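You operate a simulated robot arm through the tools that you are given. There is no shell and no other tool. Be economical: measure what you need, move in short steps, check, and stop when the job is done.

You are at the controls of a simulated two-armed robot. One attempt, no reset.

Task
Wipe the fuel spot off the cart, then put the TEE bag from the table in the red drawer.
Fine: use the white rag and put it back; the latch knob frees the drawer; shut it after. Where these are worked on the way, their far stop is far enough and under half their travel is too little: red drawer. What is to be rubbed or washed off counts as gone when no trace of it is left.

It is judged by the outcome, as a careful person would: the job done as asked, and still so three seconds after it is handed in. It fails if anything else is knocked over, pushed out of place, dropped, spilled or broken.

Robot
Two 7-joint arms with two-finger parallel grippers on one trunk, on a base that drives. Base frame: it is fixed to the floor where the robot stands at the start and does not move with it; the origin is under the middle of the robot, x ahead of it, y to its left, z up. Readings come in mm, degrees, newtons and seconds.
The left shoulder is at the start at [50, 165, 1180], the right one opposite. With the tool pointing down near the work surface each hand reaches from about 240 to 700 mm from the robot's upright axis, wherever it stands, measured 20 degrees to its own side. Places, roughly: bag [-1250, 750, 1000]; fuel spot [500, -100, 900]; inside the red drawer [700, -100, 700]; latch knob [500, -400, 900]; red drawer [600, -100, 800]; white rag (6x6x5 cm) [500, 0, 900]. Payload 3.91 kg a hand.
The TCP of each hand is the grasp point between the finger pads, 30 mm short of the fingertips. In the tool frame z runs along the fingers and y along their closing line. Largest opening 110 mm; finger width 20, thickness 10; the body of the gripper, 48 by 112 mm, starts 55 mm behind the TCP.
Orientation is told as [roll, pitch, yaw] about the base's x, y, z axes, in that order, counted from this pose: with the fingers straight down and closing along the base's y, the tool's x points along the base's -x, its y along +y and its z along -z.

Tools
- The arms move only by the tool servo_tool. It takes "left_commands", "right_commands" or both (then of equal length, played together; a hand with none holds still); each is a list of rows, each a list of 7 numbers: the finger opening in mm, from 0 to 110, then the shift along the base's x, y, z in units of 150 mm (1.0 is 150 mm), then the turn, a rotation vector about the base's x, y, z in units of 180 degrees (1.0 is 180 degrees). In form: [[gripper, dx, dy, dz, rx, ry, rz], ...]. A call has 1 to 8 rows; each row is the pose to reach, as a shift and turn from the pose commanded when the call began. A call with a number of a shift or a turn outside -1 to 1 is refused whole. Each row takes 0.2 s and may step no farther than 50 mm and 8.6 degrees from the row before; otherwise, or with a gripper value out of range, the whole call is refused. A pose out of reach is approached as far as the arm can. The call stops where the force on the tool passes 50 N (or 10 N more than at its start, if that is more) or the arm is blocked; 0.2 s more then pass. The fingers move at their own pace (about 45 mm/s each) and stop on an object; they squeeze with about 35 N. The grip force told is the motor's: it shows also when the fingers shut on nothing. Time passes only in rows, and 0.2 s behind the last, so rows that repeat a pose let the fingers close. The reply holds the time, the measured pose of the TCP, the force on the tool along the base axes, the opening and the grip force, in the units named above and with some noise, with the torque about the TCP (base axes, N m) and any sound that the robot's microphone picked up.
- Cameras (640 x 400 px; columns grow to the right, rows downward): "scene" is now at [106.9, -36.6, 1344.3]; the picture's right is [-0.42, -0.91, 0.00], its down [-0.58, 0.27, -0.77] and it looks along [0.70, -0.32, -0.64] (base axes); focal length 214 px, centre (320, 200). "left" rides on the left gripper at [72, -17, -103] in its tool frame; the picture's right is [0.23, 0.97, 0.00], its down [-0.76, 0.18, -0.62] and it looks along [-0.61, 0.14, 0.78] (tool axes); focal length 222 px, centre (320, 200). "right" rides on the right gripper at [72, 17, -103] in its tool frame; the picture's right is [-0.23, 0.97, 0.00], its down [-0.76, -0.18, -0.62] and it looks along [-0.61, -0.14, 0.78] (tool axes); focal length 222 px, centre (320, 200). There is no depth. A picture from a camera that has moved, and an enlarged one, comes with that camera's place and axes in the base frame and with its lens.
- get_image(camera): a new picture of that camera. The clock stands still meanwhile.
- lift_body(by): slides the trunk up (or, below 0, down) by that many mm; the arms and the scene camera ride with it, the base frame stays. It gives what a move gives, with no picture.
- roll_base(legs): drives the robot by 1 to 6 legs, each [ahead, left, turn to the left] in mm, mm and degrees, along the robot's own axes; the way and the turn of a leg run together, so that a leg with both is an arc; at most 1500 mm and 180 degrees a leg. The arms and the cameras ride along, it lands a little off, and it stops where it bumps. It gives what a move gives.
- pan_tilt(pan, tilt): turns the head with the scene camera to pan (to the left, within 80 degrees either way) and tilt (down, from -29 to 69), counted from straight ahead of the robot. It gives what a move gives.
- close_up(camera, box): a new picture of the part [left, top, right, bottom] of that camera's present view, enlarged. The clock stands still meanwhile.
- sign_off(): hands the job in; it is judged then, once.

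Work in short steps. Places have to be worked out from the pictures, the camera data and where the tool is seen: move nearer, look again, correct. Check each grasp and each placing, and mend what went wrong. You have 120 turns and 108 pictures in all, those below and enlarged ones among them. Open the grippers and draw the arms clear of the work before you hand the job in, unless the task says otherwise; then end with one line.

The tools are called after "Request:" as name(argument=value, ...) on one line, values as JSON. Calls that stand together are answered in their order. servo_tool: Moves the arms, as the interface text tells. Its arguments: {"type":"object","properties":{"left_commands":{"type":"array"},"right_commands":{"type":"array"}},"required":[]} The other tools are called the same way: lift_body (by) slides the trunk up or down; roll_base (legs) drives the base; pan_tilt (pan, tilt) turns the head that bears the scene camera; get_image (camera) takes a picture; close_up (camera, box) takes an enlarged picture of a part of a camera's view; sign_off () hands the job in.

At the start:

```text
clock: 0.0
left_eef_pos: [352.2, 18.4, 1191.6]
left_orientation: [0.0, 0.1, 0.0]
left_contact_force: [0.0, 0.4, 0.1]
left_moment: [0.01, 0.0, 0.03]
left_grip_width: 110.0
left_finger_force: 0.2
right_eef_pos: [381.6, -335.0, 1165.3]
right_orientation: [0.0, 0.0, 0.0]
right_contact_force: [-0.5, 0.3, 0.2]
right_moment: [0.02, 0.02, 0.0]
right_grip_width: 110.0
right_finger_force: 0.1
trunk travel left (down, up): [-400.0, 103.0]
robot x, y, heading: [1.1, 0.3, -0.3]
head pan, tilt: [-24.6, 39.8]
```

scene: 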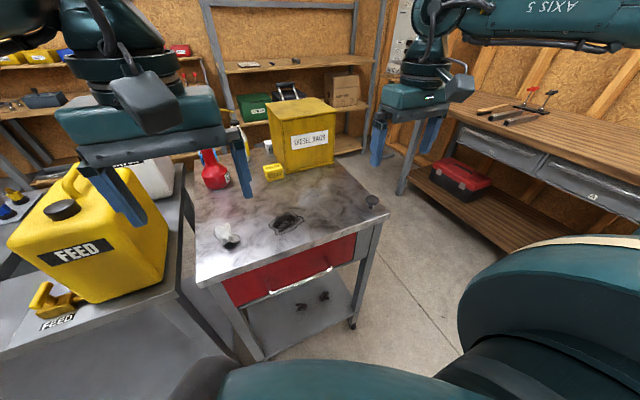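
right: 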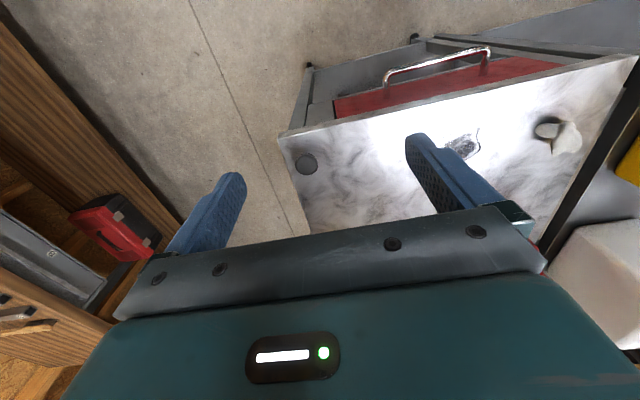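
left: 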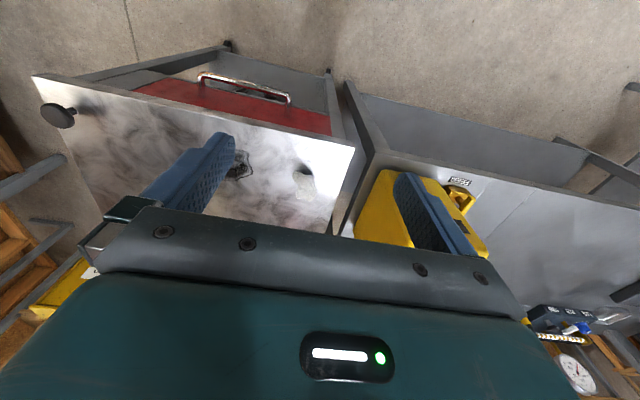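

I'll look closely at the cart top and the latch before moving anything.

Request:
close_up(camera="scene", box=[180, 140, 400, 280])

Request:
close_up(camera="right", box=[270, 30, 630, 255])

```text
2.86 times, centred on (290, 210) of scene
camera zoom: at [106.9, -36.6, 1344.3], right [-0.42, -0.91, 0.0], down [-0.58, 0.27, -0.77], along [0.7, -0.32, -0.64], focal length 613 px, centre (406, 171)
```

zoom: 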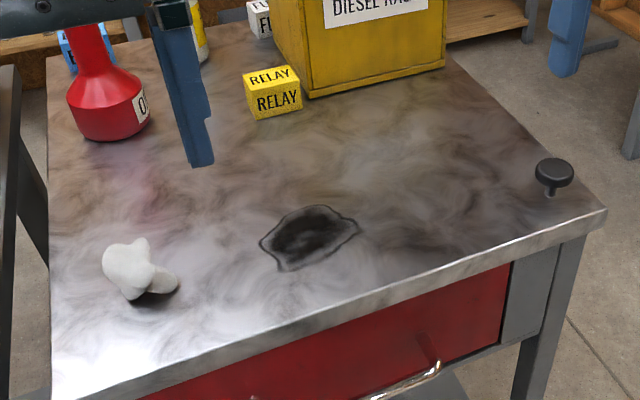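

```text
1.78 times, centred on (450, 142) of right
camera zoom: at [309.1, -317.1, 1268.2], right [0.23, 0.97, 0.0], down [0.76, -0.18, 0.62], along [0.61, -0.14, -0.78], focal length 395 px, centre (89, 302)
```

zoom: 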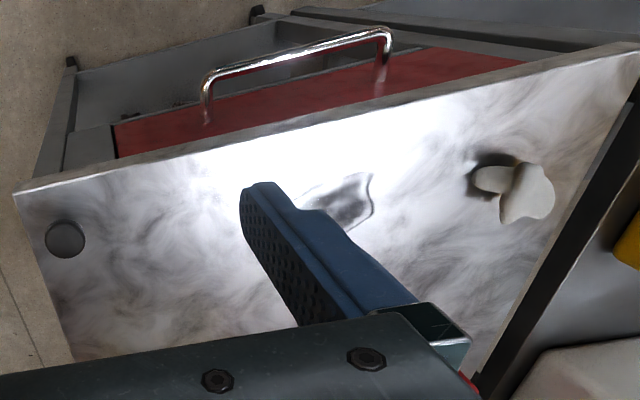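

Rag judged near [540, 28], spot near [543, -127], knob near [514, -400], cart front edge at x≈450. I move the left hand above the rag to look.

Request:
servo_tool(left_commands=[[110, 0.2, 0.01, -0.18, 0, 0, 0], [110, 0.4, 0.02, -0.36, 0, 0, 0], [110, 0.6, 0.04, -0.54, 0, 0, 0], [110, 0.8, 0.05, -0.72, 0, 0, 0], [110, 1.0, 0.06, -0.9, 0, 0, 0]])

Request:
get_image(camera="left")

Request:
get_image(camera="scene")

```text
clock: 1.2
left_eef_pos: [502.0, 27.3, 1055.8]
left_orientation: [0.0, 0.0, 0.0]
left_contact_force: [-0.2, 0.1, -0.4]
left_moment: [0.03, 0.03, -0.01]
left_grip_width: 109.9
left_finger_force: 0.0
right_eef_pos: [381.9, -333.5, 1164.6]
right_orientation: [0.0, 0.0, -0.1]
right_contact_force: [0.8, 0.3, 0.6]
right_moment: [-0.03, 0.03, 0.04]
right_grip_width: 109.8
right_finger_force: 0.0
trunk travel left (down, up): [-400.0, 103.0]
robot x, y, heading: [1.1, -0.2, 0.1]
head pan, tilt: [-24.6, 39.8]
```

```text
102 pictures are left
camera left: at [430.0, 13.3, 1160.5], right [-0.23, 0.97, 0.0], down [0.76, 0.18, 0.62], along [0.61, 0.14, -0.78], focal length 222 px, centre (320, 200)
```

left: 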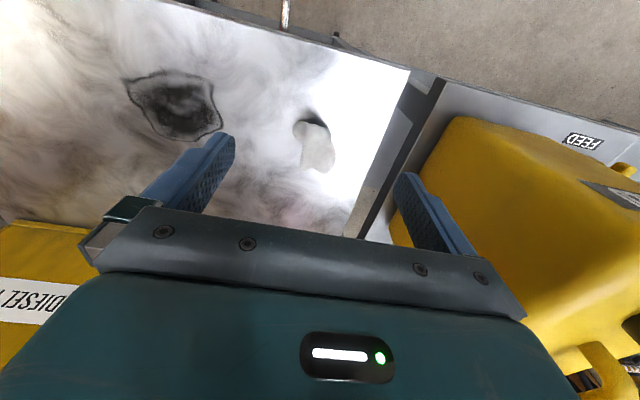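

```text
101 pictures are left
camera scene: at [107.4, -36.6, 1344.3], right [-0.42, -0.91, 0.0], down [-0.58, 0.27, -0.77], along [0.7, -0.32, -0.64], focal length 214 px, centre (320, 200)
```

scene: 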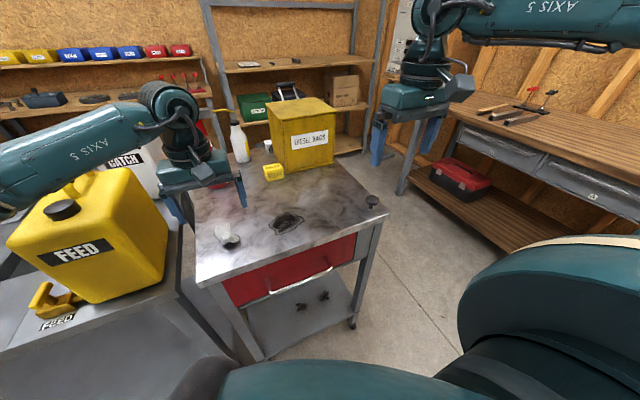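

The rag is at about [537, 32] and the spot spans x 506–575, y -175..-78. I narrow the opening to keep away from the FEED can and lower onto the rag.

Request:
servo_tool(left_commands=[[85, 0.23, 0.03, 0, 0, 0, 0], [85, 0.23, 0.03, -0.2, 0, 0, 0], [85, 0.23, 0.03, -0.4, 0, 0, 0], [85, 0.23, 0.03, -0.55, 0, 0, 0]])

Request:
get_image(camera="left")

Request:
close_up(camera="scene", box=[140, 130, 340, 290])

```text
clock: 2.2
left_eef_pos: [537.0, 31.3, 973.3]
left_orientation: [0.1, 0.0, 0.0]
left_contact_force: [0.0, 0.1, 0.6]
left_moment: [-0.02, 0.0, 0.0]
left_grip_width: 85.1
left_finger_force: 0.0
right_eef_pos: [381.0, -333.2, 1164.6]
right_orientation: [0.0, 0.0, -0.1]
right_contact_force: [-0.6, -0.1, -0.4]
right_moment: [-0.01, 0.0, -0.05]
right_grip_width: 109.9
right_finger_force: 0.0
trunk travel left (down, up): [-400.0, 103.0]
robot x, y, heading: [1.4, 4.2, 0.0]
head pan, tilt: [-24.6, 39.8]
```

```text
100 pictures are left
camera left: at [463.8, 17.4, 1077.7], right [-0.23, 0.97, 0.0], down [0.76, 0.18, 0.62], along [0.61, 0.14, -0.78], focal length 222 px, centre (320, 200)
```

left: 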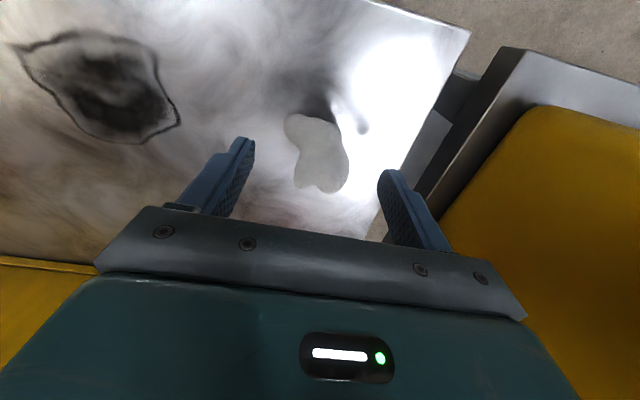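

```text
2.50 times, centred on (240, 210) of scene
camera zoom: at [107.0, -36.5, 1344.3], right [-0.42, -0.91, 0.0], down [-0.58, 0.27, -0.77], along [0.7, -0.32, -0.64], focal length 536 px, centre (520, 175)
```

zoom: 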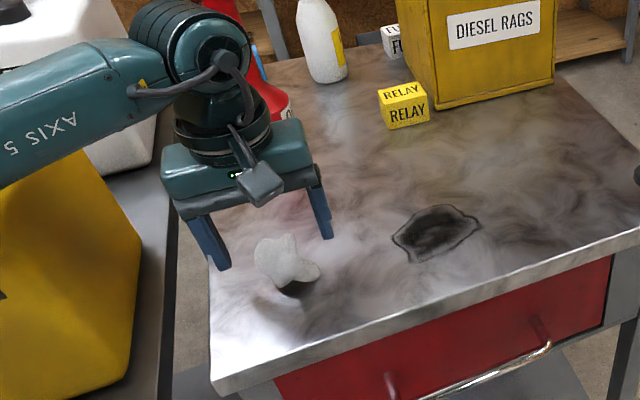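

The rag sits between the fingers, centred near [539, 33]. Lower to z≈935 and close.

Request:
servo_tool(left_commands=[[85, 0.01, 0.01, -0.15, 0, 0, 0], [85, 0.01, 0.01, -0.25, 0, 0, 0], [0, 0.01, 0.01, -0.25, 0, 0, 0], [0, 0.01, 0.01, -0.25, 0, 0, 0], [0, 0.01, 0.01, -0.25, 0, 0, 0], [0, 0.01, 0.01, -0.25, 0, 0, 0]])

Request:
get_image(camera="left")

```text
clock: 3.6
left_eef_pos: [538.1, 32.5, 935.9]
left_orientation: [-0.1, 0.0, 0.0]
left_contact_force: [0.3, 0.3, -0.1]
left_moment: [0.0, 0.0, 0.0]
left_grip_width: 52.0
left_finger_force: 34.4
right_eef_pos: [380.4, -333.9, 1164.9]
right_orientation: [-0.1, 0.0, -0.2]
right_contact_force: [1.2, -0.7, 0.6]
right_moment: [-0.01, -0.03, 0.02]
right_grip_width: 109.9
right_finger_force: 0.0
trunk travel left (down, up): [-400.0, 103.0]
robot x, y, heading: [-1.9, 1.5, 0.1]
head pan, tilt: [-24.6, 39.8]
```

```text
98 pictures are left
camera left: at [465.5, 18.9, 1041.0], right [-0.23, 0.97, 0.0], down [0.76, 0.18, 0.62], along [0.61, 0.14, -0.78], focal length 222 px, centre (320, 200)
```

left: 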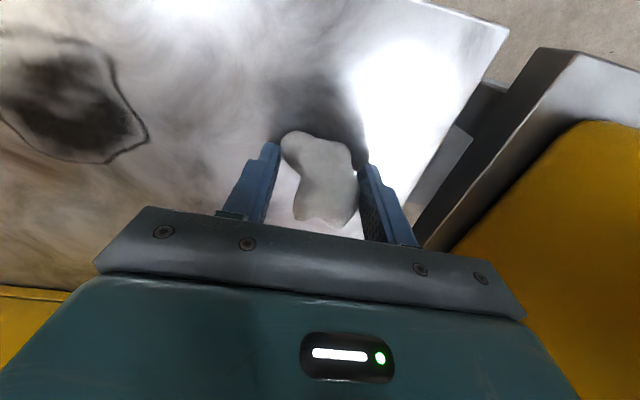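

The grip on the rag is firm (52 mm). Lift it 25 mm and carry it over the spot.

Request:
servo_tool(left_commands=[[0, 0, 0, 0.18, 0, 0, 0], [0, 0, -0.3, 0.18, 0, 0, 0], [0, 0, -0.6, 0.18, 0, 0, 0], [0, 0, -0.85, 0.18, 0, 0, 0], [0, 0, -1.0, 0.18, 0, 0, 0], [0, 0, -1.0, 0.06, 0, 0, 0]])

Request:
get_image(camera="left")

```text
clock: 5.0
left_eef_pos: [539.2, -115.9, 944.8]
left_orientation: [0.0, -0.1, 0.0]
left_contact_force: [0.4, -0.9, -0.2]
left_moment: [0.03, 0.01, 0.03]
left_grip_width: 51.4
left_finger_force: 35.4
right_eef_pos: [382.3, -334.3, 1165.2]
right_orientation: [-0.1, 0.0, -0.2]
right_contact_force: [0.4, 0.6, -0.4]
right_moment: [0.0, -0.03, -0.01]
right_grip_width: 110.1
right_finger_force: 0.0
trunk travel left (down, up): [-400.0, 103.0]
robot x, y, heading: [2.0, -2.1, 0.0]
head pan, tilt: [-24.6, 39.8]
```

```text
97 pictures are left
camera left: at [466.4, -130.3, 1049.6], right [-0.23, 0.97, 0.0], down [0.76, 0.18, 0.62], along [0.61, 0.14, -0.78], focal length 222 px, centre (320, 200)
```

left: 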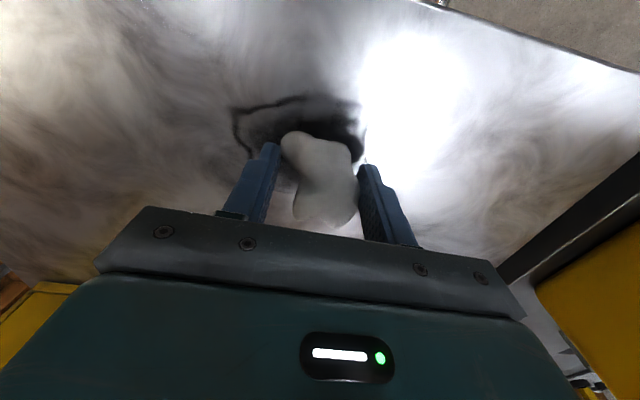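

The rag is over the spot; now press down gently to find contact.

Request:
servo_tool(left_commands=[[0, 0, 0, -0.06, 0, 0, 0], [0, 0, 0, -0.08, 0, 0, 0], [0, 0, 0, -0.095, 0, 0, 0]])

```text
clock: 5.8
left_eef_pos: [537.3, -115.2, 935.1]
left_orientation: [-0.2, -0.5, 0.1]
left_contact_force: [2.9, 1.3, 32.7]
left_moment: [0.15, 0.14, 0.0]
left_grip_width: 51.6
left_finger_force: 34.5
right_eef_pos: [379.7, -333.2, 1166.7]
right_orientation: [0.1, -0.3, -0.1]
right_contact_force: [-0.2, -0.2, -0.2]
right_moment: [-0.01, 0.0, -0.03]
right_grip_width: 110.0
right_finger_force: 0.1
trunk travel left (down, up): [-400.0, 103.0]
robot x, y, heading: [2.0, 1.6, -0.0]
head pan, tilt: [-24.6, 39.8]
```

Contact at 33 N; I ease a little and rub across the spot.

Request:
servo_tool(left_commands=[[0, 0, 0.2, 0.012, 0, 0, 0], [0, -0.13, 0.2, 0.012, 0, 0, 0], [0, -0.13, -0.08, 0.012, 0, 0, 0], [0, -0.13, -0.38, 0.012, 0, 0, 0], [0, 0.07, -0.38, 0.012, 0, 0, 0], [0, 0.07, -0.1, 0.012, 0, 0, 0], [0, 0.07, 0.2, 0.012, 0, 0, 0], [0, 0.2, 0.2, 0.012, 0, 0, 0]])

Request:
get_image(camera="left")

Request:
close_up(camera="scene", box=[140, 130, 340, 290])

```text
clock: 6.9
left_eef_pos: [517.5, -141.2, 935.5]
left_orientation: [0.2, -0.5, 0.1]
left_contact_force: [-7.0, 7.0, 22.0]
left_moment: [0.24, 0.28, -0.01]
left_grip_width: 51.8
left_finger_force: 35.7
left hand out of reach, approached as far as the arm can: row 4, 5
right_eef_pos: [379.7, -333.1, 1165.1]
right_orientation: [0.0, 0.0, 0.0]
right_contact_force: [-0.7, 0.5, -0.3]
right_moment: [0.04, 0.03, 0.03]
right_grip_width: 109.9
right_finger_force: 0.1
trunk travel left (down, up): [-400.0, 103.0]
robot x, y, heading: [0.1, 3.0, -0.0]
head pan, tilt: [-24.6, 39.8]
stopped in row 5 (left hand): the force on the tool passed its limit at 52 N (the readings are from after the stop); the commanded pose is now the measured one
```

```text
96 pictures are left
camera left: at [444.1, -155.9, 1039.6], right [-0.23, 0.97, 0.0], down [0.76, 0.18, 0.63], along [0.61, 0.15, -0.78], focal length 222 px, centre (320, 200)
```

left: 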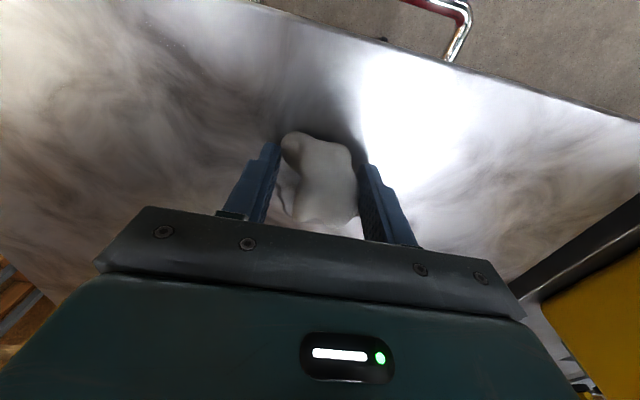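

```text
2.50 times, centred on (240, 210) of scene
camera zoom: at [104.9, -36.0, 1344.2], right [-0.42, -0.91, 0.0], down [-0.58, 0.27, -0.77], along [0.7, -0.32, -0.64], focal length 536 px, centre (520, 175)
```

zoom: 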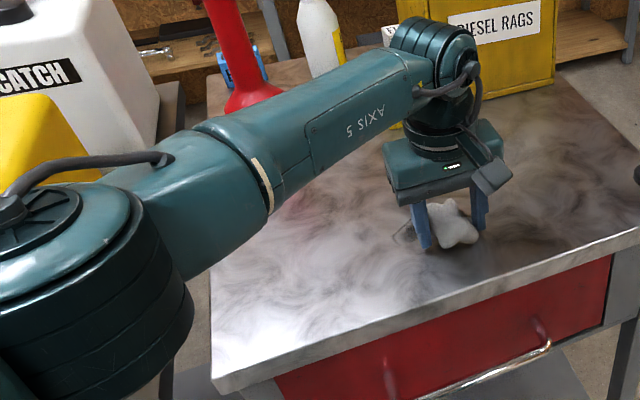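

Much is already gone. I lift slightly and look at what's left.

Request:
servo_tool(left_commands=[[0, 0, 0, 0.15, 0, 0, 0], [0, 0, 0.3, 0.3, 0, 0, 0], [0, 0, 0.6, 0.3, 0, 0, 0]])

Request:
close_up(camera="left", box=[0, 0, 320, 200])

Request:
close_up(camera="scene", box=[200, 150, 400, 275])

```text
refused: row 2 steps farther than a row can; nothing moved
```

```text
2.00 times, centred on (160, 100) of left
camera zoom: at [444.1, -155.9, 1039.6], right [-0.23, 0.97, 0.0], down [0.76, 0.18, 0.63], along [0.61, 0.15, -0.78], focal length 444 px, centre (640, 400)
```

zoom: 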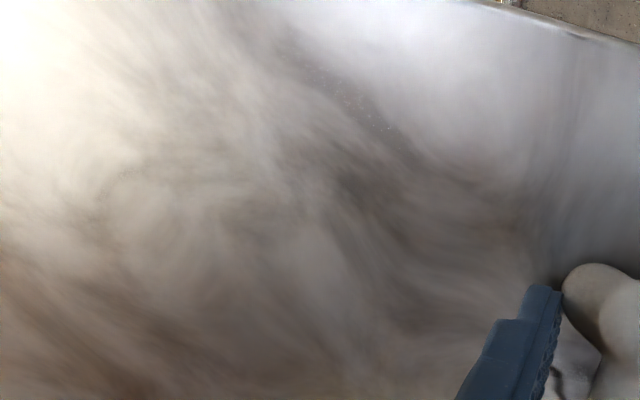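

```text
3.20 times, centred on (300, 212) of scene
camera zoom: at [104.9, -36.0, 1344.2], right [-0.42, -0.91, 0.0], down [-0.58, 0.27, -0.77], along [0.7, -0.32, -0.64], focal length 686 px, centre (384, 160)
```

zoom: 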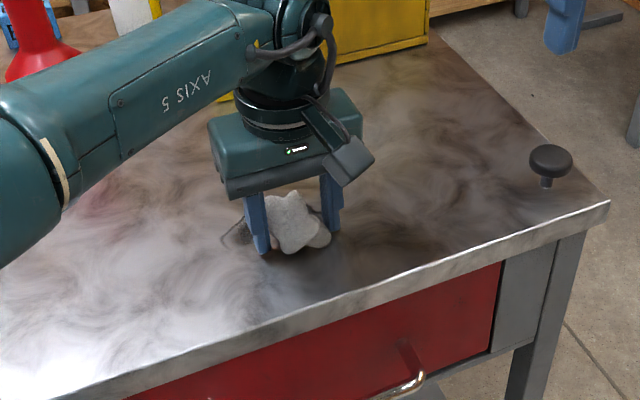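

Smaller steps this time: lift and shift left to look.

Request:
servo_tool(left_commands=[[0, 0, 0, 0.2, 0, 0, 0], [0, 0, 0.3, 0.2, 0, 0, 0], [0, 0, 0.6, 0.2, 0, 0, 0], [0, 0, 0.9, 0.2, 0, 0, 0]])

Request:
close_up(camera="left", box=[0, 0, 320, 200])

Request:
close_up(camera="scene", box=[200, 150, 400, 275])

```text
clock: 7.9
left_eef_pos: [518.9, -5.6, 961.8]
left_orientation: [0.2, -0.4, 0.3]
left_contact_force: [0.3, 0.6, -0.8]
left_moment: [-0.06, 0.04, -0.03]
left_grip_width: 51.9
left_finger_force: 35.2
right_eef_pos: [382.4, -332.6, 1165.6]
right_orientation: [0.0, 0.1, 0.0]
right_contact_force: [0.0, 0.0, -0.7]
right_moment: [-0.02, 0.0, -0.03]
right_grip_width: 110.0
right_finger_force: 0.0
trunk travel left (down, up): [-400.0, 103.0]
robot x, y, heading: [2.0, 1.5, 0.0]
head pan, tilt: [-24.6, 39.8]
```

```text
2.00 times, centred on (160, 100) of left
camera zoom: at [445.4, -20.8, 1066.2], right [-0.23, 0.97, 0.0], down [0.76, 0.18, 0.63], along [0.61, 0.14, -0.78], focal length 444 px, centre (640, 400)
```

zoom: 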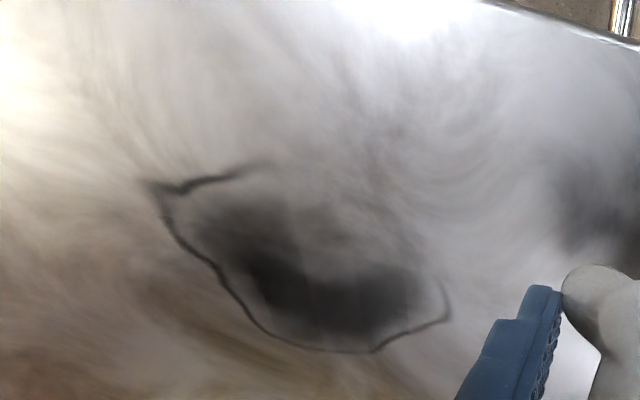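

```text
3.20 times, centred on (300, 212) of scene
camera zoom: at [107.0, -35.2, 1344.3], right [-0.42, -0.91, 0.0], down [-0.58, 0.27, -0.77], along [0.7, -0.32, -0.64], focal length 686 px, centre (384, 160)
```

zoom: 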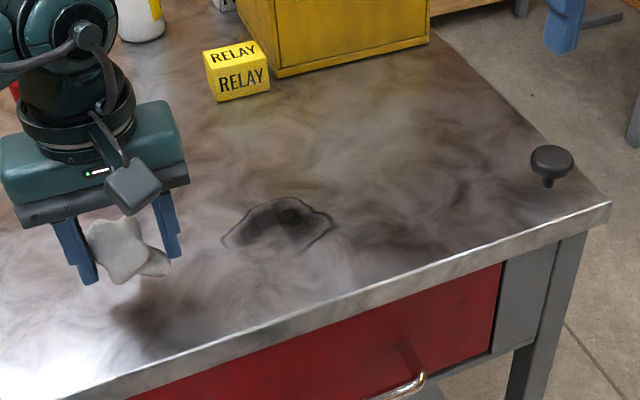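

The nearer half is clean; the remainder spans x 520–573, y -175..-78. The left arm was at its limit there, so I shift the base 100 mm to the right with the rag raised.

Request:
servo_tool(left_commands=[[0, 0, 0, 0.1, 0, 0, 0]])

Request:
roll_base(legs=[[0, -110, 0]])

```text
clock: 8.3
left_eef_pos: [517.7, -6.2, 977.9]
left_orientation: [0.1, -0.4, 0.2]
left_contact_force: [-0.4, 1.1, -0.7]
left_moment: [-0.02, 0.01, -0.03]
left_grip_width: 51.6
left_finger_force: 35.0
right_eef_pos: [382.0, -333.1, 1164.7]
right_orientation: [0.0, -0.1, 0.0]
right_contact_force: [0.2, -0.1, -0.4]
right_moment: [0.01, 0.03, -0.02]
right_grip_width: 109.9
right_finger_force: 0.1
trunk travel left (down, up): [-400.0, 103.0]
robot x, y, heading: [-0.5, 1.1, -0.2]
head pan, tilt: [-24.6, 39.8]
```

```text
clock: 9.9
left_eef_pos: [518.4, -115.9, 977.3]
left_orientation: [0.1, -0.4, 0.2]
left_contact_force: [-0.2, 0.2, -0.1]
left_moment: [-0.04, 0.01, 0.04]
left_grip_width: 51.7
left_finger_force: 34.9
right_eef_pos: [382.1, -442.8, 1164.6]
right_orientation: [0.0, 0.0, 0.1]
right_contact_force: [0.3, -0.4, 0.2]
right_moment: [0.01, 0.05, 0.0]
right_grip_width: 109.9
right_finger_force: 0.0
trunk travel left (down, up): [-400.0, 103.0]
robot x, y, heading: [1.7, -111.2, 0.3]
head pan, tilt: [-24.6, 39.8]
```

Now lower the rag at the right end of the remainder and press.

Request:
servo_tool(left_commands=[[0, 0.23, 0.2, 0, 0, 0, 0], [0, 0.23, 0.2, -0.23, 0, 0, 0], [0, 0.23, 0.2, -0.28, 0, 0, 0], [0, 0.23, 0.2, -0.295, 0, 0, 0]])

```text
clock: 10.9
left_eef_pos: [553.8, -84.8, 936.8]
left_orientation: [0.0, -0.6, 0.2]
left_contact_force: [0.7, 0.5, 15.8]
left_moment: [0.03, 0.05, 0.03]
left_grip_width: 51.5
left_finger_force: 35.4
right_eef_pos: [380.0, -442.8, 1165.7]
right_orientation: [0.1, -0.1, 0.0]
right_contact_force: [0.3, 0.0, 0.2]
right_moment: [-0.04, -0.02, 0.03]
right_grip_width: 110.0
right_finger_force: 0.0
trunk travel left (down, up): [-400.0, 103.0]
robot x, y, heading: [-0.9, -109.4, 0.5]
head pan, tilt: [-24.6, 39.8]
```

Light contact at 16 N. Rub right and back in two lanes.

Request:
servo_tool(left_commands=[[0, 0, -0.2, -0.005, 0, 0, 0], [0, 0, -0.42, -0.005, 0, 0, 0], [0, 0, -0.62, -0.005, 0, 0, 0], [0, 0.12, -0.62, -0.005, 0, 0, 0], [0, 0.12, -0.4, -0.005, 0, 0, 0], [0, 0.12, -0.2, -0.005, 0, 0, 0], [0, 0.12, 0, -0.005, 0, 0, 0], [0, -0.05, 0.03, -0.005, 0, 0, 0]])

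Request:
servo_tool(left_commands=[[0, -0.06, -0.2, 0, 0, 0, 0], [0, -0.06, -0.42, 0, 0, 0, 0], [0, -0.06, -0.65, 0, 0, 0, 0], [0, 0.1, -0.65, 0, 0, 0, 0], [0, 0.1, -0.4, 0, 0, 0, 0], [0, 0.1, -0.2, 0, 0, 0, 0], [0, 0.1, 0, 0, 0, 0, 0], [0, 0.0, 0.03, 0.2, 0, 0, 0]])

Request:
servo_tool(left_commands=[[0, 0, 0.3, 0.1, 0, 0, 0], [0, 0, 0.6, 0.15, 0, 0, 0]])

Request:
get_image(camera="left")

Request:
close_up(camera="scene", box=[160, 130, 360, 255])

```text
clock: 12.7
left_eef_pos: [546.3, -80.2, 935.4]
left_orientation: [0.3, -0.9, 0.4]
left_contact_force: [10.7, 1.5, 26.2]
left_moment: [-0.11, -0.28, 0.02]
left_grip_width: 51.6
left_finger_force: 35.3
right_eef_pos: [380.9, -442.6, 1166.7]
right_orientation: [0.0, -0.1, 0.1]
right_contact_force: [-0.4, 0.0, -0.2]
right_moment: [0.0, -0.02, 0.01]
right_grip_width: 109.8
right_finger_force: 0.1
trunk travel left (down, up): [-400.0, 103.0]
robot x, y, heading: [-1.7, -105.9, 0.2]
head pan, tilt: [-24.6, 39.8]
```

```text
clock: 14.5
left_eef_pos: [543.7, -73.6, 960.3]
left_orientation: [0.4, -0.3, 0.3]
left_contact_force: [-0.8, 0.5, 0.5]
left_moment: [0.02, 0.02, -0.01]
left_grip_width: 51.8
left_finger_force: 35.1
right_eef_pos: [381.2, -444.0, 1165.4]
right_orientation: [0.0, -0.1, 0.0]
right_contact_force: [-0.1, 0.8, 0.7]
right_moment: [0.02, -0.05, -0.04]
right_grip_width: 109.9
right_finger_force: 0.1
trunk travel left (down, up): [-400.0, 103.0]
robot x, y, heading: [-2.5, -112.9, 0.0]
head pan, tilt: [-24.6, 39.8]
```

```text
clock: 15.1
left_eef_pos: [544.9, 13.9, 983.5]
left_orientation: [0.1, -0.4, 0.2]
left_contact_force: [0.1, 0.4, -0.7]
left_moment: [0.01, 0.04, 0.0]
left_grip_width: 51.8
left_finger_force: 35.1
right_eef_pos: [381.7, -442.8, 1165.3]
right_orientation: [0.0, 0.1, 0.0]
right_contact_force: [-0.1, 0.9, -0.7]
right_moment: [-0.03, -0.02, 0.0]
right_grip_width: 110.1
right_finger_force: 0.1
trunk travel left (down, up): [-400.0, 103.0]
robot x, y, heading: [-0.4, -111.8, 0.0]
head pan, tilt: [-24.6, 39.8]
```

```text
90 pictures are left
camera left: at [471.4, -1.5, 1088.1], right [-0.23, 0.97, 0.0], down [0.76, 0.18, 0.63], along [0.61, 0.15, -0.78], focal length 222 px, centre (320, 200)
```

left: 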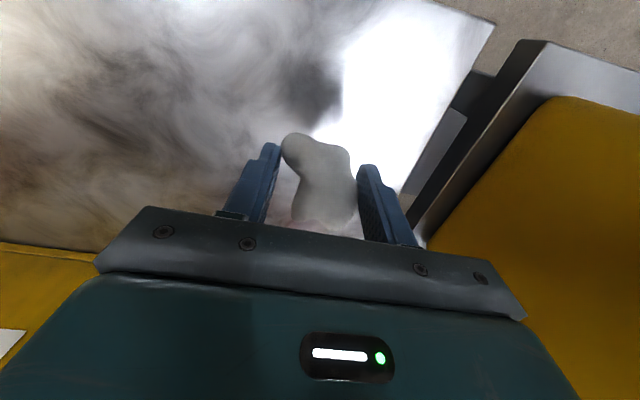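

```text
3.20 times, centred on (260, 192) of scene
camera zoom: at [107.0, -145.3, 1344.3], right [-0.42, -0.91, 0.0], down [-0.58, 0.27, -0.77], along [0.7, -0.32, -0.64], focal length 686 px, centre (512, 224)
```

zoom: 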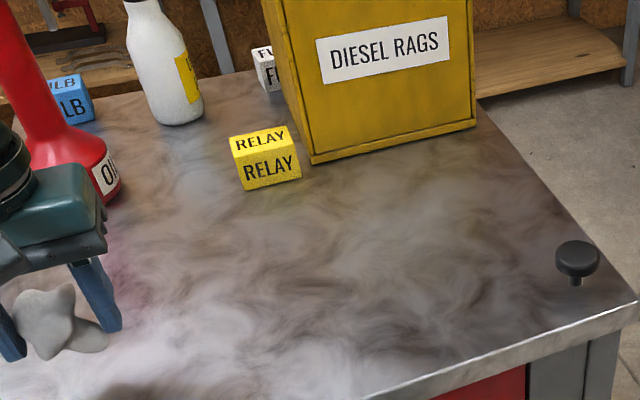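

Spot appears gone; an enlarged check of that area.

Request:
close_up(camera="left", box=[0, 40, 256, 200])

Request:
close_up(camera="scene", box=[200, 170, 300, 235])

```text
2.50 times, centred on (128, 120) of left
camera zoom: at [471.4, -1.5, 1088.1], right [-0.23, 0.97, 0.0], down [0.76, 0.18, 0.63], along [0.61, 0.15, -0.78], focal length 555 px, centre (800, 400)
```

zoom: 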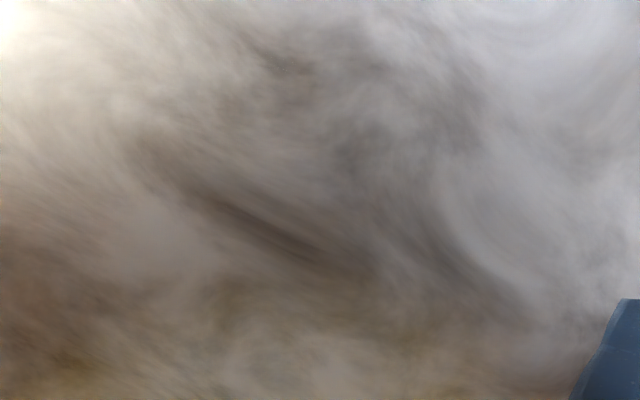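

```text
6.15 times, centred on (250, 202) of scene
camera zoom: at [107.0, -145.3, 1344.3], right [-0.42, -0.91, 0.0], down [-0.58, 0.27, -0.77], along [0.7, -0.32, -0.64], focal length 1320 px, centre (751, 185)
```

zoom: 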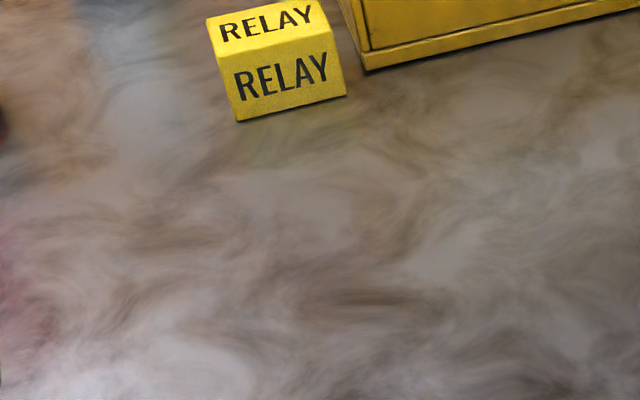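

All clean. Put the rag back at [538, 32].

Request:
servo_tool(left_commands=[[0, -0.04, 0.125, 0, 0, 0, 0], [0, -0.04, 0.125, -0.2, 0, 0, 0], [0, -0.04, 0.125, -0.29, 0, 0, 0], [0, -0.04, 0.125, -0.31, 0, 0, 0]])

```text
clock: 16.1
left_eef_pos: [540.5, 31.3, 937.5]
left_orientation: [0.1, -0.3, 0.2]
left_contact_force: [-0.2, 0.0, 0.7]
left_moment: [-0.03, 0.01, 0.01]
left_grip_width: 51.6
left_finger_force: 34.8
right_eef_pos: [381.6, -443.6, 1165.4]
right_orientation: [0.0, -0.1, 0.0]
right_contact_force: [0.1, -1.4, 0.5]
right_moment: [0.01, -0.01, 0.0]
right_grip_width: 110.2
right_finger_force: 0.1
trunk travel left (down, up): [-400.0, 103.0]
robot x, y, heading: [-2.2, -112.6, 0.0]
head pan, tilt: [-24.6, 39.8]
```

Just above the table; release and rise.

Request:
servo_tool(left_commands=[[0, 0, 0, -0.01, 0, 0, 0], [85, 0, 0, -0.01, 0, 0, 0], [85, 0, 0, -0.01, 0, 0, 0], [85, 0, 0, 0.1, 0, 0, 0], [85, 0, 0, 0.4, 0, 0, 0], [85, 0, 0, 0.7, 0, 0, 0], [85, 0, 0, 1.0, 0, 0, 0]])

Request:
get_image(camera="scene")

```text
clock: 17.7
left_eef_pos: [539.4, 31.7, 1089.7]
left_orientation: [0.2, -0.4, 0.2]
left_contact_force: [0.5, -0.2, -0.3]
left_moment: [-0.03, -0.01, 0.0]
left_grip_width: 85.2
left_finger_force: 0.0
right_eef_pos: [381.7, -443.2, 1164.4]
right_orientation: [0.0, 0.0, 0.0]
right_contact_force: [-0.3, -0.1, -0.3]
right_moment: [-0.04, 0.03, -0.02]
right_grip_width: 109.7
right_finger_force: 0.0
trunk travel left (down, up): [-400.0, 103.0]
robot x, y, heading: [-1.3, -110.4, 0.2]
head pan, tilt: [-24.6, 39.8]
```

```text
86 pictures are left
camera scene: at [106.6, -146.2, 1344.3], right [-0.42, -0.91, 0.0], down [-0.58, 0.27, -0.77], along [0.7, -0.32, -0.64], focal length 214 px, centre (320, 200)
```

scene: 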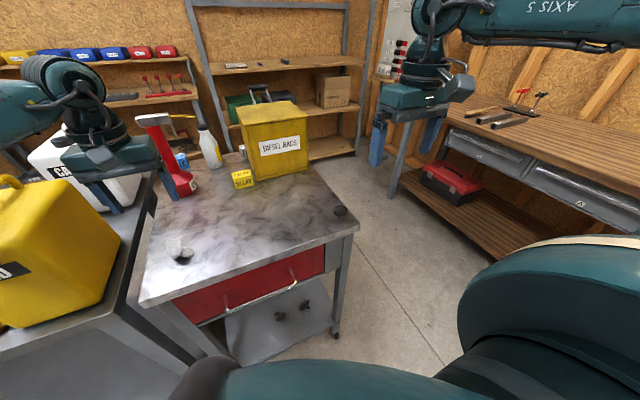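

Rag is back in place. Next the latch knob near [493, -385, 930]: bring the right hand nearer and look.

Request:
servo_tool(right_commands=[[80, 0.1, 0.12, -0.2, 0, 0, 0], [80, 0.25, 0.25, -0.4, 0, 0, 0], [80, 0.4, 0.385, -0.6, 0, 0, 0]])

Request:
get_image(camera="right")

Request:
close_up(camera="scene", box=[260, 150, 420, 290])

```text
clock: 18.5
left_eef_pos: [540.0, 30.7, 1087.9]
left_orientation: [0.2, -0.3, 0.2]
left_contact_force: [-0.7, 0.3, -0.4]
left_moment: [-0.03, 0.03, 0.02]
left_grip_width: 85.0
left_finger_force: 0.1
right_eef_pos: [444.2, -384.8, 1074.5]
right_orientation: [0.0, 0.0, 0.0]
right_contact_force: [0.9, 0.8, 0.2]
right_moment: [-0.01, 0.0, 0.02]
right_grip_width: 80.1
right_finger_force: 0.0
trunk travel left (down, up): [-400.0, 103.0]
robot x, y, heading: [0.8, -112.0, -0.1]
head pan, tilt: [-24.6, 39.8]
```

```text
85 pictures are left
camera right: at [370.6, -368.2, 1178.1], right [0.23, 0.97, 0.0], down [0.76, -0.18, 0.62], along [0.61, -0.14, -0.78], focal length 222 px, centre (320, 200)
```

right: 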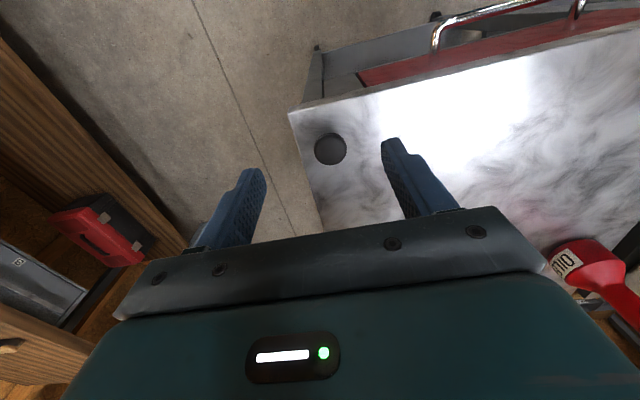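

```text
2.86 times, centred on (340, 220) of scene
camera zoom: at [107.8, -145.5, 1344.2], right [-0.42, -0.91, 0.0], down [-0.58, 0.27, -0.77], along [0.7, -0.32, -0.64], focal length 613 px, centre (263, 143)
```

zoom: 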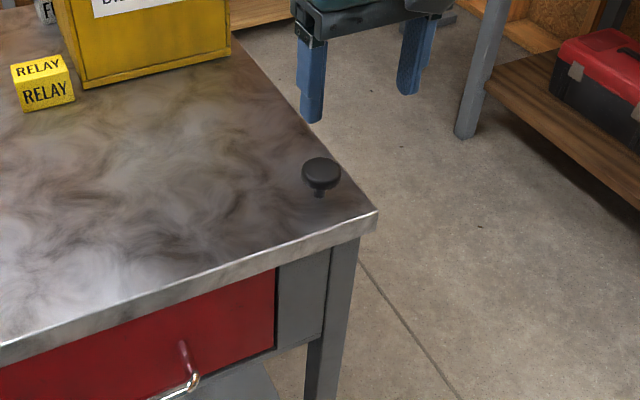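

Both views agree on the knob head at [489, -382, ~935], about 38 mm wide. Descend around it and grip the head.

Request:
servo_tool(right_commands=[[80, 0.3, 0.02, 0, 0, 0, 0], [80, 0.3, 0.02, -0.3, 0, 0, 0], [80, 0.3, 0.02, -0.6, 0, 0, 0], [80, 0.3, 0.02, -0.8, 0, 0, 0], [80, 0.3, 0.02, -0.89, 0, 0, 0], [0, 0.3, 0.02, -0.89, 0, 0, 0], [0, 0.3, 0.02, -0.89, 0, 0, 0], [0, 0.3, 0.02, -0.89, 0, 0, 0]])

Request:
close_up(camera="scene", box=[260, 150, 420, 250])

```text
clock: 20.3
left_eef_pos: [540.7, 30.8, 1088.7]
left_orientation: [0.1, -0.4, 0.2]
left_contact_force: [0.4, 0.1, 0.1]
left_moment: [-0.01, 0.01, -0.03]
left_grip_width: 85.0
left_finger_force: 0.0
right_eef_pos: [486.9, -383.6, 939.8]
right_orientation: [0.0, 0.1, 0.0]
right_contact_force: [0.3, -3.7, 0.1]
right_moment: [-0.12, 0.01, -0.01]
right_grip_width: 39.3
right_finger_force: 31.7
trunk travel left (down, up): [-400.0, 103.0]
robot x, y, heading: [-0.6, -108.6, -0.2]
head pan, tilt: [-24.6, 39.8]
```

```text
4.00 times, centred on (340, 200) of scene
camera zoom: at [107.0, -146.3, 1344.3], right [-0.42, -0.91, 0.0], down [-0.58, 0.27, -0.77], along [0.7, -0.32, -0.64], focal length 858 px, centre (240, 200)
```

zoom: 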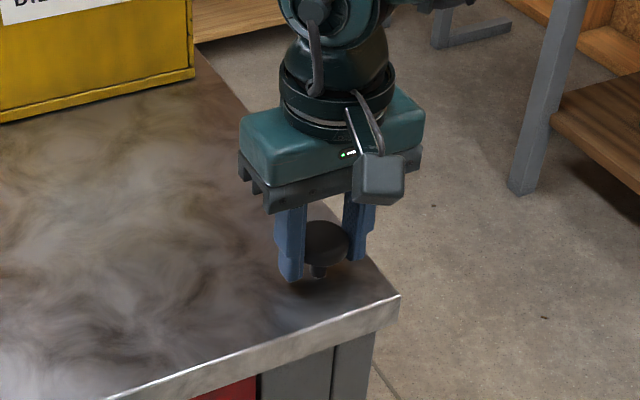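

Knob gripped at 39 mm. Try a gentle pull up.

Request:
servo_tool(right_commands=[[0, 0, 0, 0.04, 0, 0, 0], [0, 0, 0, 0.08, 0, 0, 0], [0, 0, 0, 0.12, 0, 0, 0]])

```text
clock: 21.1
left_eef_pos: [542.3, 30.6, 1086.2]
left_orientation: [0.2, -0.2, 0.2]
left_contact_force: [0.3, 0.3, 0.3]
left_moment: [0.01, 0.04, -0.02]
left_grip_width: 85.1
left_finger_force: 0.0
right_eef_pos: [485.5, -382.2, 953.5]
right_orientation: [0.0, 0.8, 0.0]
right_contact_force: [-0.5, 4.4, -41.9]
right_moment: [0.07, 0.21, 0.04]
right_grip_width: 38.9
right_finger_force: 45.4
trunk travel left (down, up): [-400.0, 103.0]
robot x, y, heading: [-2.0, -111.0, -0.0]
head pan, tilt: [-24.6, 39.8]
```

It rose ~14 mm with 42 N of resistance; look whether the knob came along or slipped.

Request:
close_up(camera="scene", box=[260, 150, 420, 250])

```text
4.00 times, centred on (340, 200) of scene
camera zoom: at [110.5, -147.4, 1343.6], right [-0.42, -0.91, 0.0], down [-0.58, 0.27, -0.77], along [0.7, -0.32, -0.64], focal length 858 px, centre (240, 200)
```

zoom: 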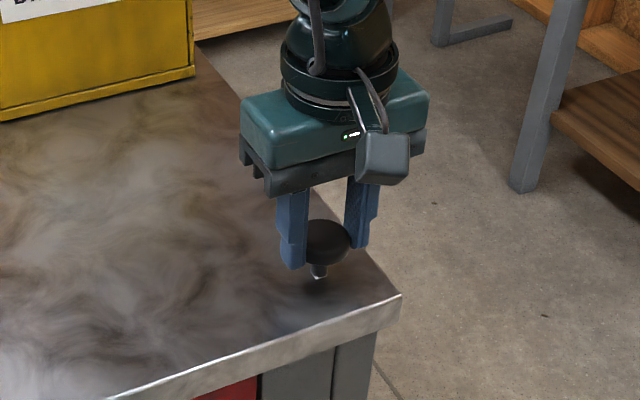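

Request:
close_up(camera="scene", box=[324, 195, 356, 225])

```text
13.33 times, centred on (340, 210) of scene
camera zoom: at [110.5, -147.4, 1343.6], right [-0.42, -0.91, 0.0], down [-0.58, 0.27, -0.77], along [0.7, -0.32, -0.64], focal length 2860 px, centre (53, 67)
```

zoom: 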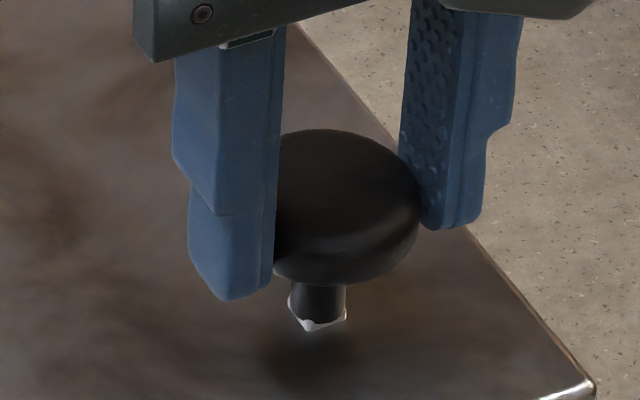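

It seems largely to have slipped. I go back down and test turning the knob instead, reading the torque.

Request:
servo_tool(right_commands=[[0, 0, 0, -0.06, 0, 0, 0], [60, 0, 0, -0.125, 0, 0, 0], [60, 0, 0, -0.125, 0, 0, 0]])

Request:
close_up(camera="scene", box=[324, 195, 356, 225])

Request:
servo_tool(right_commands=[[0, 0, 0, 0, 0, 0, 0], [0, 0, 0, 0, 0, 0, 0], [0, 0, 0, 0, 0, 0, 0.04], [0, 0, 0, 0, 0, 0, 0.08], [0, 0, 0, 0, 0, 0, 0.12]])

Request:
close_up(camera="scene", box=[324, 195, 356, 225])

```text
clock: 21.9
left_eef_pos: [539.8, 31.3, 1088.7]
left_orientation: [0.1, -0.5, 0.2]
left_contact_force: [0.4, 0.0, 0.2]
left_moment: [-0.01, -0.02, 0.0]
left_grip_width: 85.0
left_finger_force: 0.0
right_eef_pos: [486.9, -382.6, 942.3]
right_orientation: [0.0, -0.1, 0.0]
right_contact_force: [-0.3, -0.1, -0.2]
right_moment: [-0.02, -0.01, 0.02]
right_grip_width: 59.8
right_finger_force: 0.1
trunk travel left (down, up): [-400.0, 103.0]
robot x, y, heading: [-0.7, -110.4, 0.3]
head pan, tilt: [-24.6, 39.8]
```

```text
13.33 times, centred on (340, 210) of scene
camera zoom: at [106.8, -145.8, 1344.5], right [-0.42, -0.91, 0.0], down [-0.58, 0.27, -0.77], along [0.7, -0.32, -0.64], focal length 2860 px, centre (53, 67)
```

zoom: 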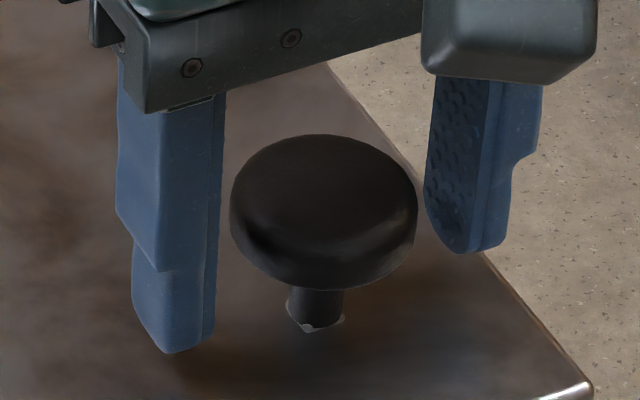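

```text
clock: 23.1
left_eef_pos: [539.9, 29.7, 1088.3]
left_orientation: [0.3, -0.4, 0.1]
left_contact_force: [0.8, 0.9, 0.0]
left_moment: [0.03, 0.01, 0.0]
left_grip_width: 85.0
left_finger_force: 0.1
right_eef_pos: [487.3, -384.0, 940.6]
right_orientation: [0.0, 0.1, 21.7]
right_contact_force: [-1.1, -12.3, 2.7]
right_moment: [-0.14, 0.12, -0.72]
right_grip_width: 38.6
right_finger_force: 45.3
trunk travel left (down, up): [-400.0, 103.0]
robot x, y, heading: [0.8, -107.2, 0.2]
head pan, tilt: [-24.6, 39.8]
```

```text
13.33 times, centred on (340, 210) of scene
camera zoom: at [106.7, -147.4, 1344.3], right [-0.42, -0.91, 0.0], down [-0.58, 0.27, -0.77], along [0.7, -0.32, -0.64], focal length 2860 px, centre (53, 67)
```

zoom: 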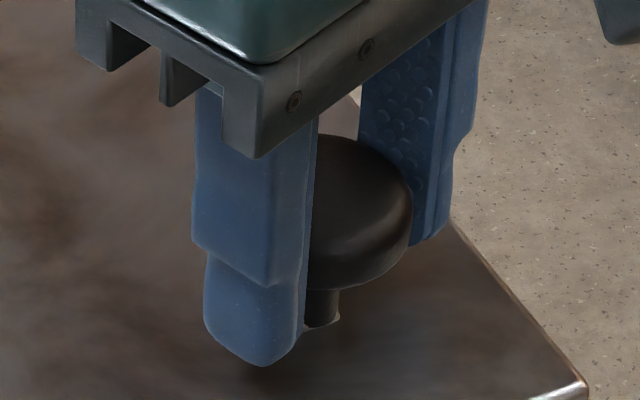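

Turning left is resisted with 0.72 N·m. Try the other way while gripped.

Request:
servo_tool(right_commands=[[0, 0, 0, 0, 0, 0, -0.04], [0, 0, 0, 0, 0, 0, -0.08], [0, 0, 0, 0, 0, 0, -0.12], [0, 0, 0, 0, 0, 0, -0.16], [0, 0, 0, 0, 0, 0, -0.2], [0, 0, 0, 0, 0, 0, -0.24]])

Request:
close_up(camera="scene", box=[324, 195, 356, 225])

```text
clock: 24.5
left_eef_pos: [540.0, 31.6, 1088.2]
left_orientation: [0.1, -0.4, 0.3]
left_contact_force: [0.1, 0.3, -0.7]
left_moment: [-0.04, -0.02, 0.01]
left_grip_width: 85.2
left_finger_force: 0.1
right_eef_pos: [486.3, -380.6, 940.8]
right_orientation: [0.0, 0.2, -21.6]
right_contact_force: [-0.2, -2.4, -2.0]
right_moment: [-0.13, 0.09, 0.63]
right_grip_width: 38.8
right_finger_force: 44.9
trunk travel left (down, up): [-400.0, 103.0]
robot x, y, heading: [-0.8, -109.9, 0.0]
head pan, tilt: [-24.6, 39.8]
```

```text
13.33 times, centred on (340, 210) of scene
camera zoom: at [107.1, -146.1, 1344.2], right [-0.41, -0.91, 0.0], down [-0.58, 0.27, -0.77], along [0.7, -0.32, -0.64], focal length 2860 px, centre (53, 67)
```

zoom: 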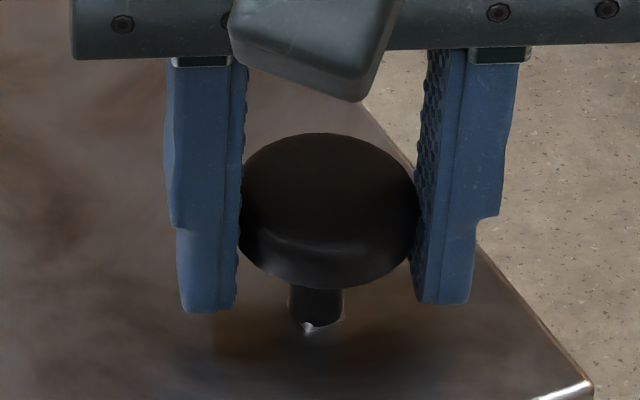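

Both turns only slip at the same friction torque, so it's probably a push knob. Open, rise, close the fingers and press from above.

Request:
servo_tool(right_commands=[[60, 0, 0, 0, 0, 0, 0], [60, 0, 0, 0, 0, 0, 0.04], [60, 0, 0, 0.3, 0, 0, 0.08], [60, 0.01, 0, 0.45, 0, 0, 0.12], [0, 0.01, 0, 0.45, 0, 0, 0.12], [0, 0.01, 0, 0.45, 0, 0, 0.12], [0, 0.01, 0, 0.45, 0, 0, 0.12]])

Request:
servo_tool(right_commands=[[0, 0, 0, -0.1, 0, 0, 0], [0, 0, 0, -0.15, 0, 0, 0], [0, 0, 0, -0.2, 0, 0, 0], [0, 0, 0, -0.23, 0, 0, 0], [0, 0, 0, -0.26, 0, 0, 0]])

Request:
close_up(camera="scene", box=[300, 175, 380, 225])

```text
clock: 26.1
left_eef_pos: [540.7, 32.2, 1088.9]
left_orientation: [0.1, -0.4, 0.1]
left_contact_force: [-0.1, 0.2, 0.3]
left_moment: [-0.01, -0.02, 0.01]
left_grip_width: 84.8
left_finger_force: 0.0
right_eef_pos: [488.1, -382.7, 1008.4]
right_orientation: [0.1, 0.0, 0.0]
right_contact_force: [0.7, 0.5, 0.1]
right_moment: [-0.02, 0.0, 0.03]
right_grip_width: 0.0
right_finger_force: 10.2
trunk travel left (down, up): [-400.0, 103.0]
robot x, y, heading: [1.5, -112.2, 0.3]
head pan, tilt: [-24.6, 39.8]
```

```text
clock: 27.3
left_eef_pos: [540.1, 31.4, 1087.3]
left_orientation: [0.1, -0.5, 0.2]
left_contact_force: [0.1, 0.9, 0.0]
left_moment: [0.0, 0.02, 0.0]
left_grip_width: 85.1
left_finger_force: 0.2
right_eef_pos: [488.0, -382.5, 968.6]
right_orientation: [-0.1, 0.0, -0.1]
right_contact_force: [-0.6, 0.3, 0.3]
right_moment: [0.0, -0.03, 0.0]
right_grip_width: 0.1
right_finger_force: 35.2
trunk travel left (down, up): [-400.0, 103.0]
robot x, y, heading: [1.4, -108.6, 0.0]
head pan, tilt: [-24.6, 39.8]
```

```text
8.00 times, centred on (340, 200) of scene
camera zoom: at [107.1, -145.9, 1344.3], right [-0.42, -0.91, 0.0], down [-0.58, 0.27, -0.77], along [0.7, -0.32, -0.64], focal length 1716 px, centre (160, 200)
```

zoom: 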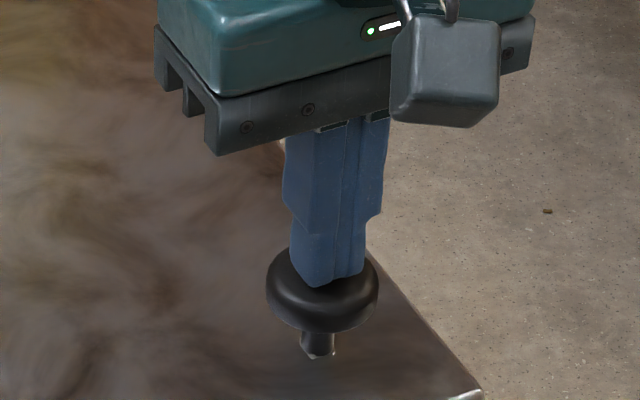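

Fingertips at z≈938 are just touching the top. Push further, small steps.

Request:
servo_tool(right_commands=[[0, 0, 0, -0.03, 0, 0, 0], [0, 0, 0, -0.06, 0, 0, 0], [0, 0, 0, -0.09, 0, 0, 0], [0, 0, 0, -0.12, 0, 0, 0]])

Request:
close_up(camera="scene", box=[300, 175, 380, 225])

```text
clock: 28.3
left_eef_pos: [539.9, 31.4, 1088.9]
left_orientation: [0.1, -0.4, 0.1]
left_contact_force: [0.4, 0.5, 0.1]
left_moment: [-0.01, -0.02, -0.01]
left_grip_width: 85.0
left_finger_force: 0.0
right_eef_pos: [488.7, -382.1, 952.0]
right_orientation: [0.0, -0.1, -0.1]
right_contact_force: [0.5, -2.3, 9.0]
right_moment: [-0.07, -0.02, 0.04]
right_grip_width: 0.0
right_finger_force: 35.2
trunk travel left (down, up): [-400.0, 103.0]
robot x, y, heading: [-2.6, -108.1, 0.2]
head pan, tilt: [-24.6, 39.8]
```

```text
8.00 times, centred on (340, 200) of scene
camera zoom: at [106.2, -145.8, 1344.5], right [-0.42, -0.91, 0.0], down [-0.58, 0.27, -0.77], along [0.7, -0.32, -0.64], focal length 1716 px, centre (160, 200)
```

zoom: 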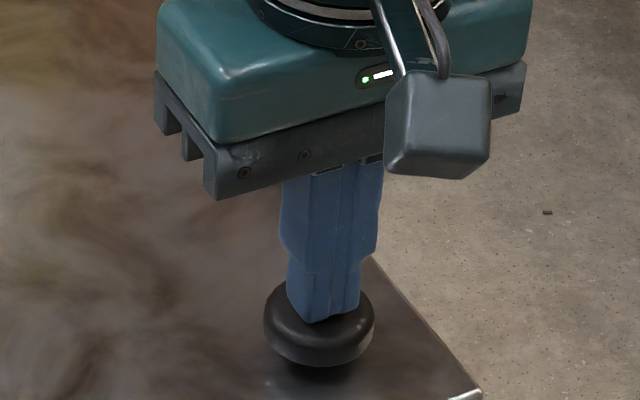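

It's a push knob: it went down under 9 N. Push on to its stop.

Request:
servo_tool(right_commands=[[0, 0, 0, -0.03, 0, 0, 0], [0, 0, 0, -0.06, 0, 0, 0], [0, 0, 0, -0.09, 0, 0, 0]])

```text
clock: 28.9
left_eef_pos: [539.3, 32.2, 1088.7]
left_orientation: [0.1, -0.5, 0.1]
left_contact_force: [0.3, -0.1, -0.3]
left_moment: [-0.01, 0.02, 0.02]
left_grip_width: 85.2
left_finger_force: 0.1
right_eef_pos: [489.0, -381.2, 950.4]
right_orientation: [-0.1, -1.0, 0.0]
right_contact_force: [-10.8, -2.1, 25.3]
right_moment: [-0.11, 0.33, -0.01]
right_grip_width: 0.0
right_finger_force: 35.2
trunk travel left (down, up): [-400.0, 103.0]
robot x, y, heading: [-0.2, -104.5, 0.0]
head pan, tilt: [-24.6, 39.8]
stopped in row 3 (right hand): the force on the tool passed its limit at 54 N (the readings are from after the stop); the commanded pose is now the measured one
```

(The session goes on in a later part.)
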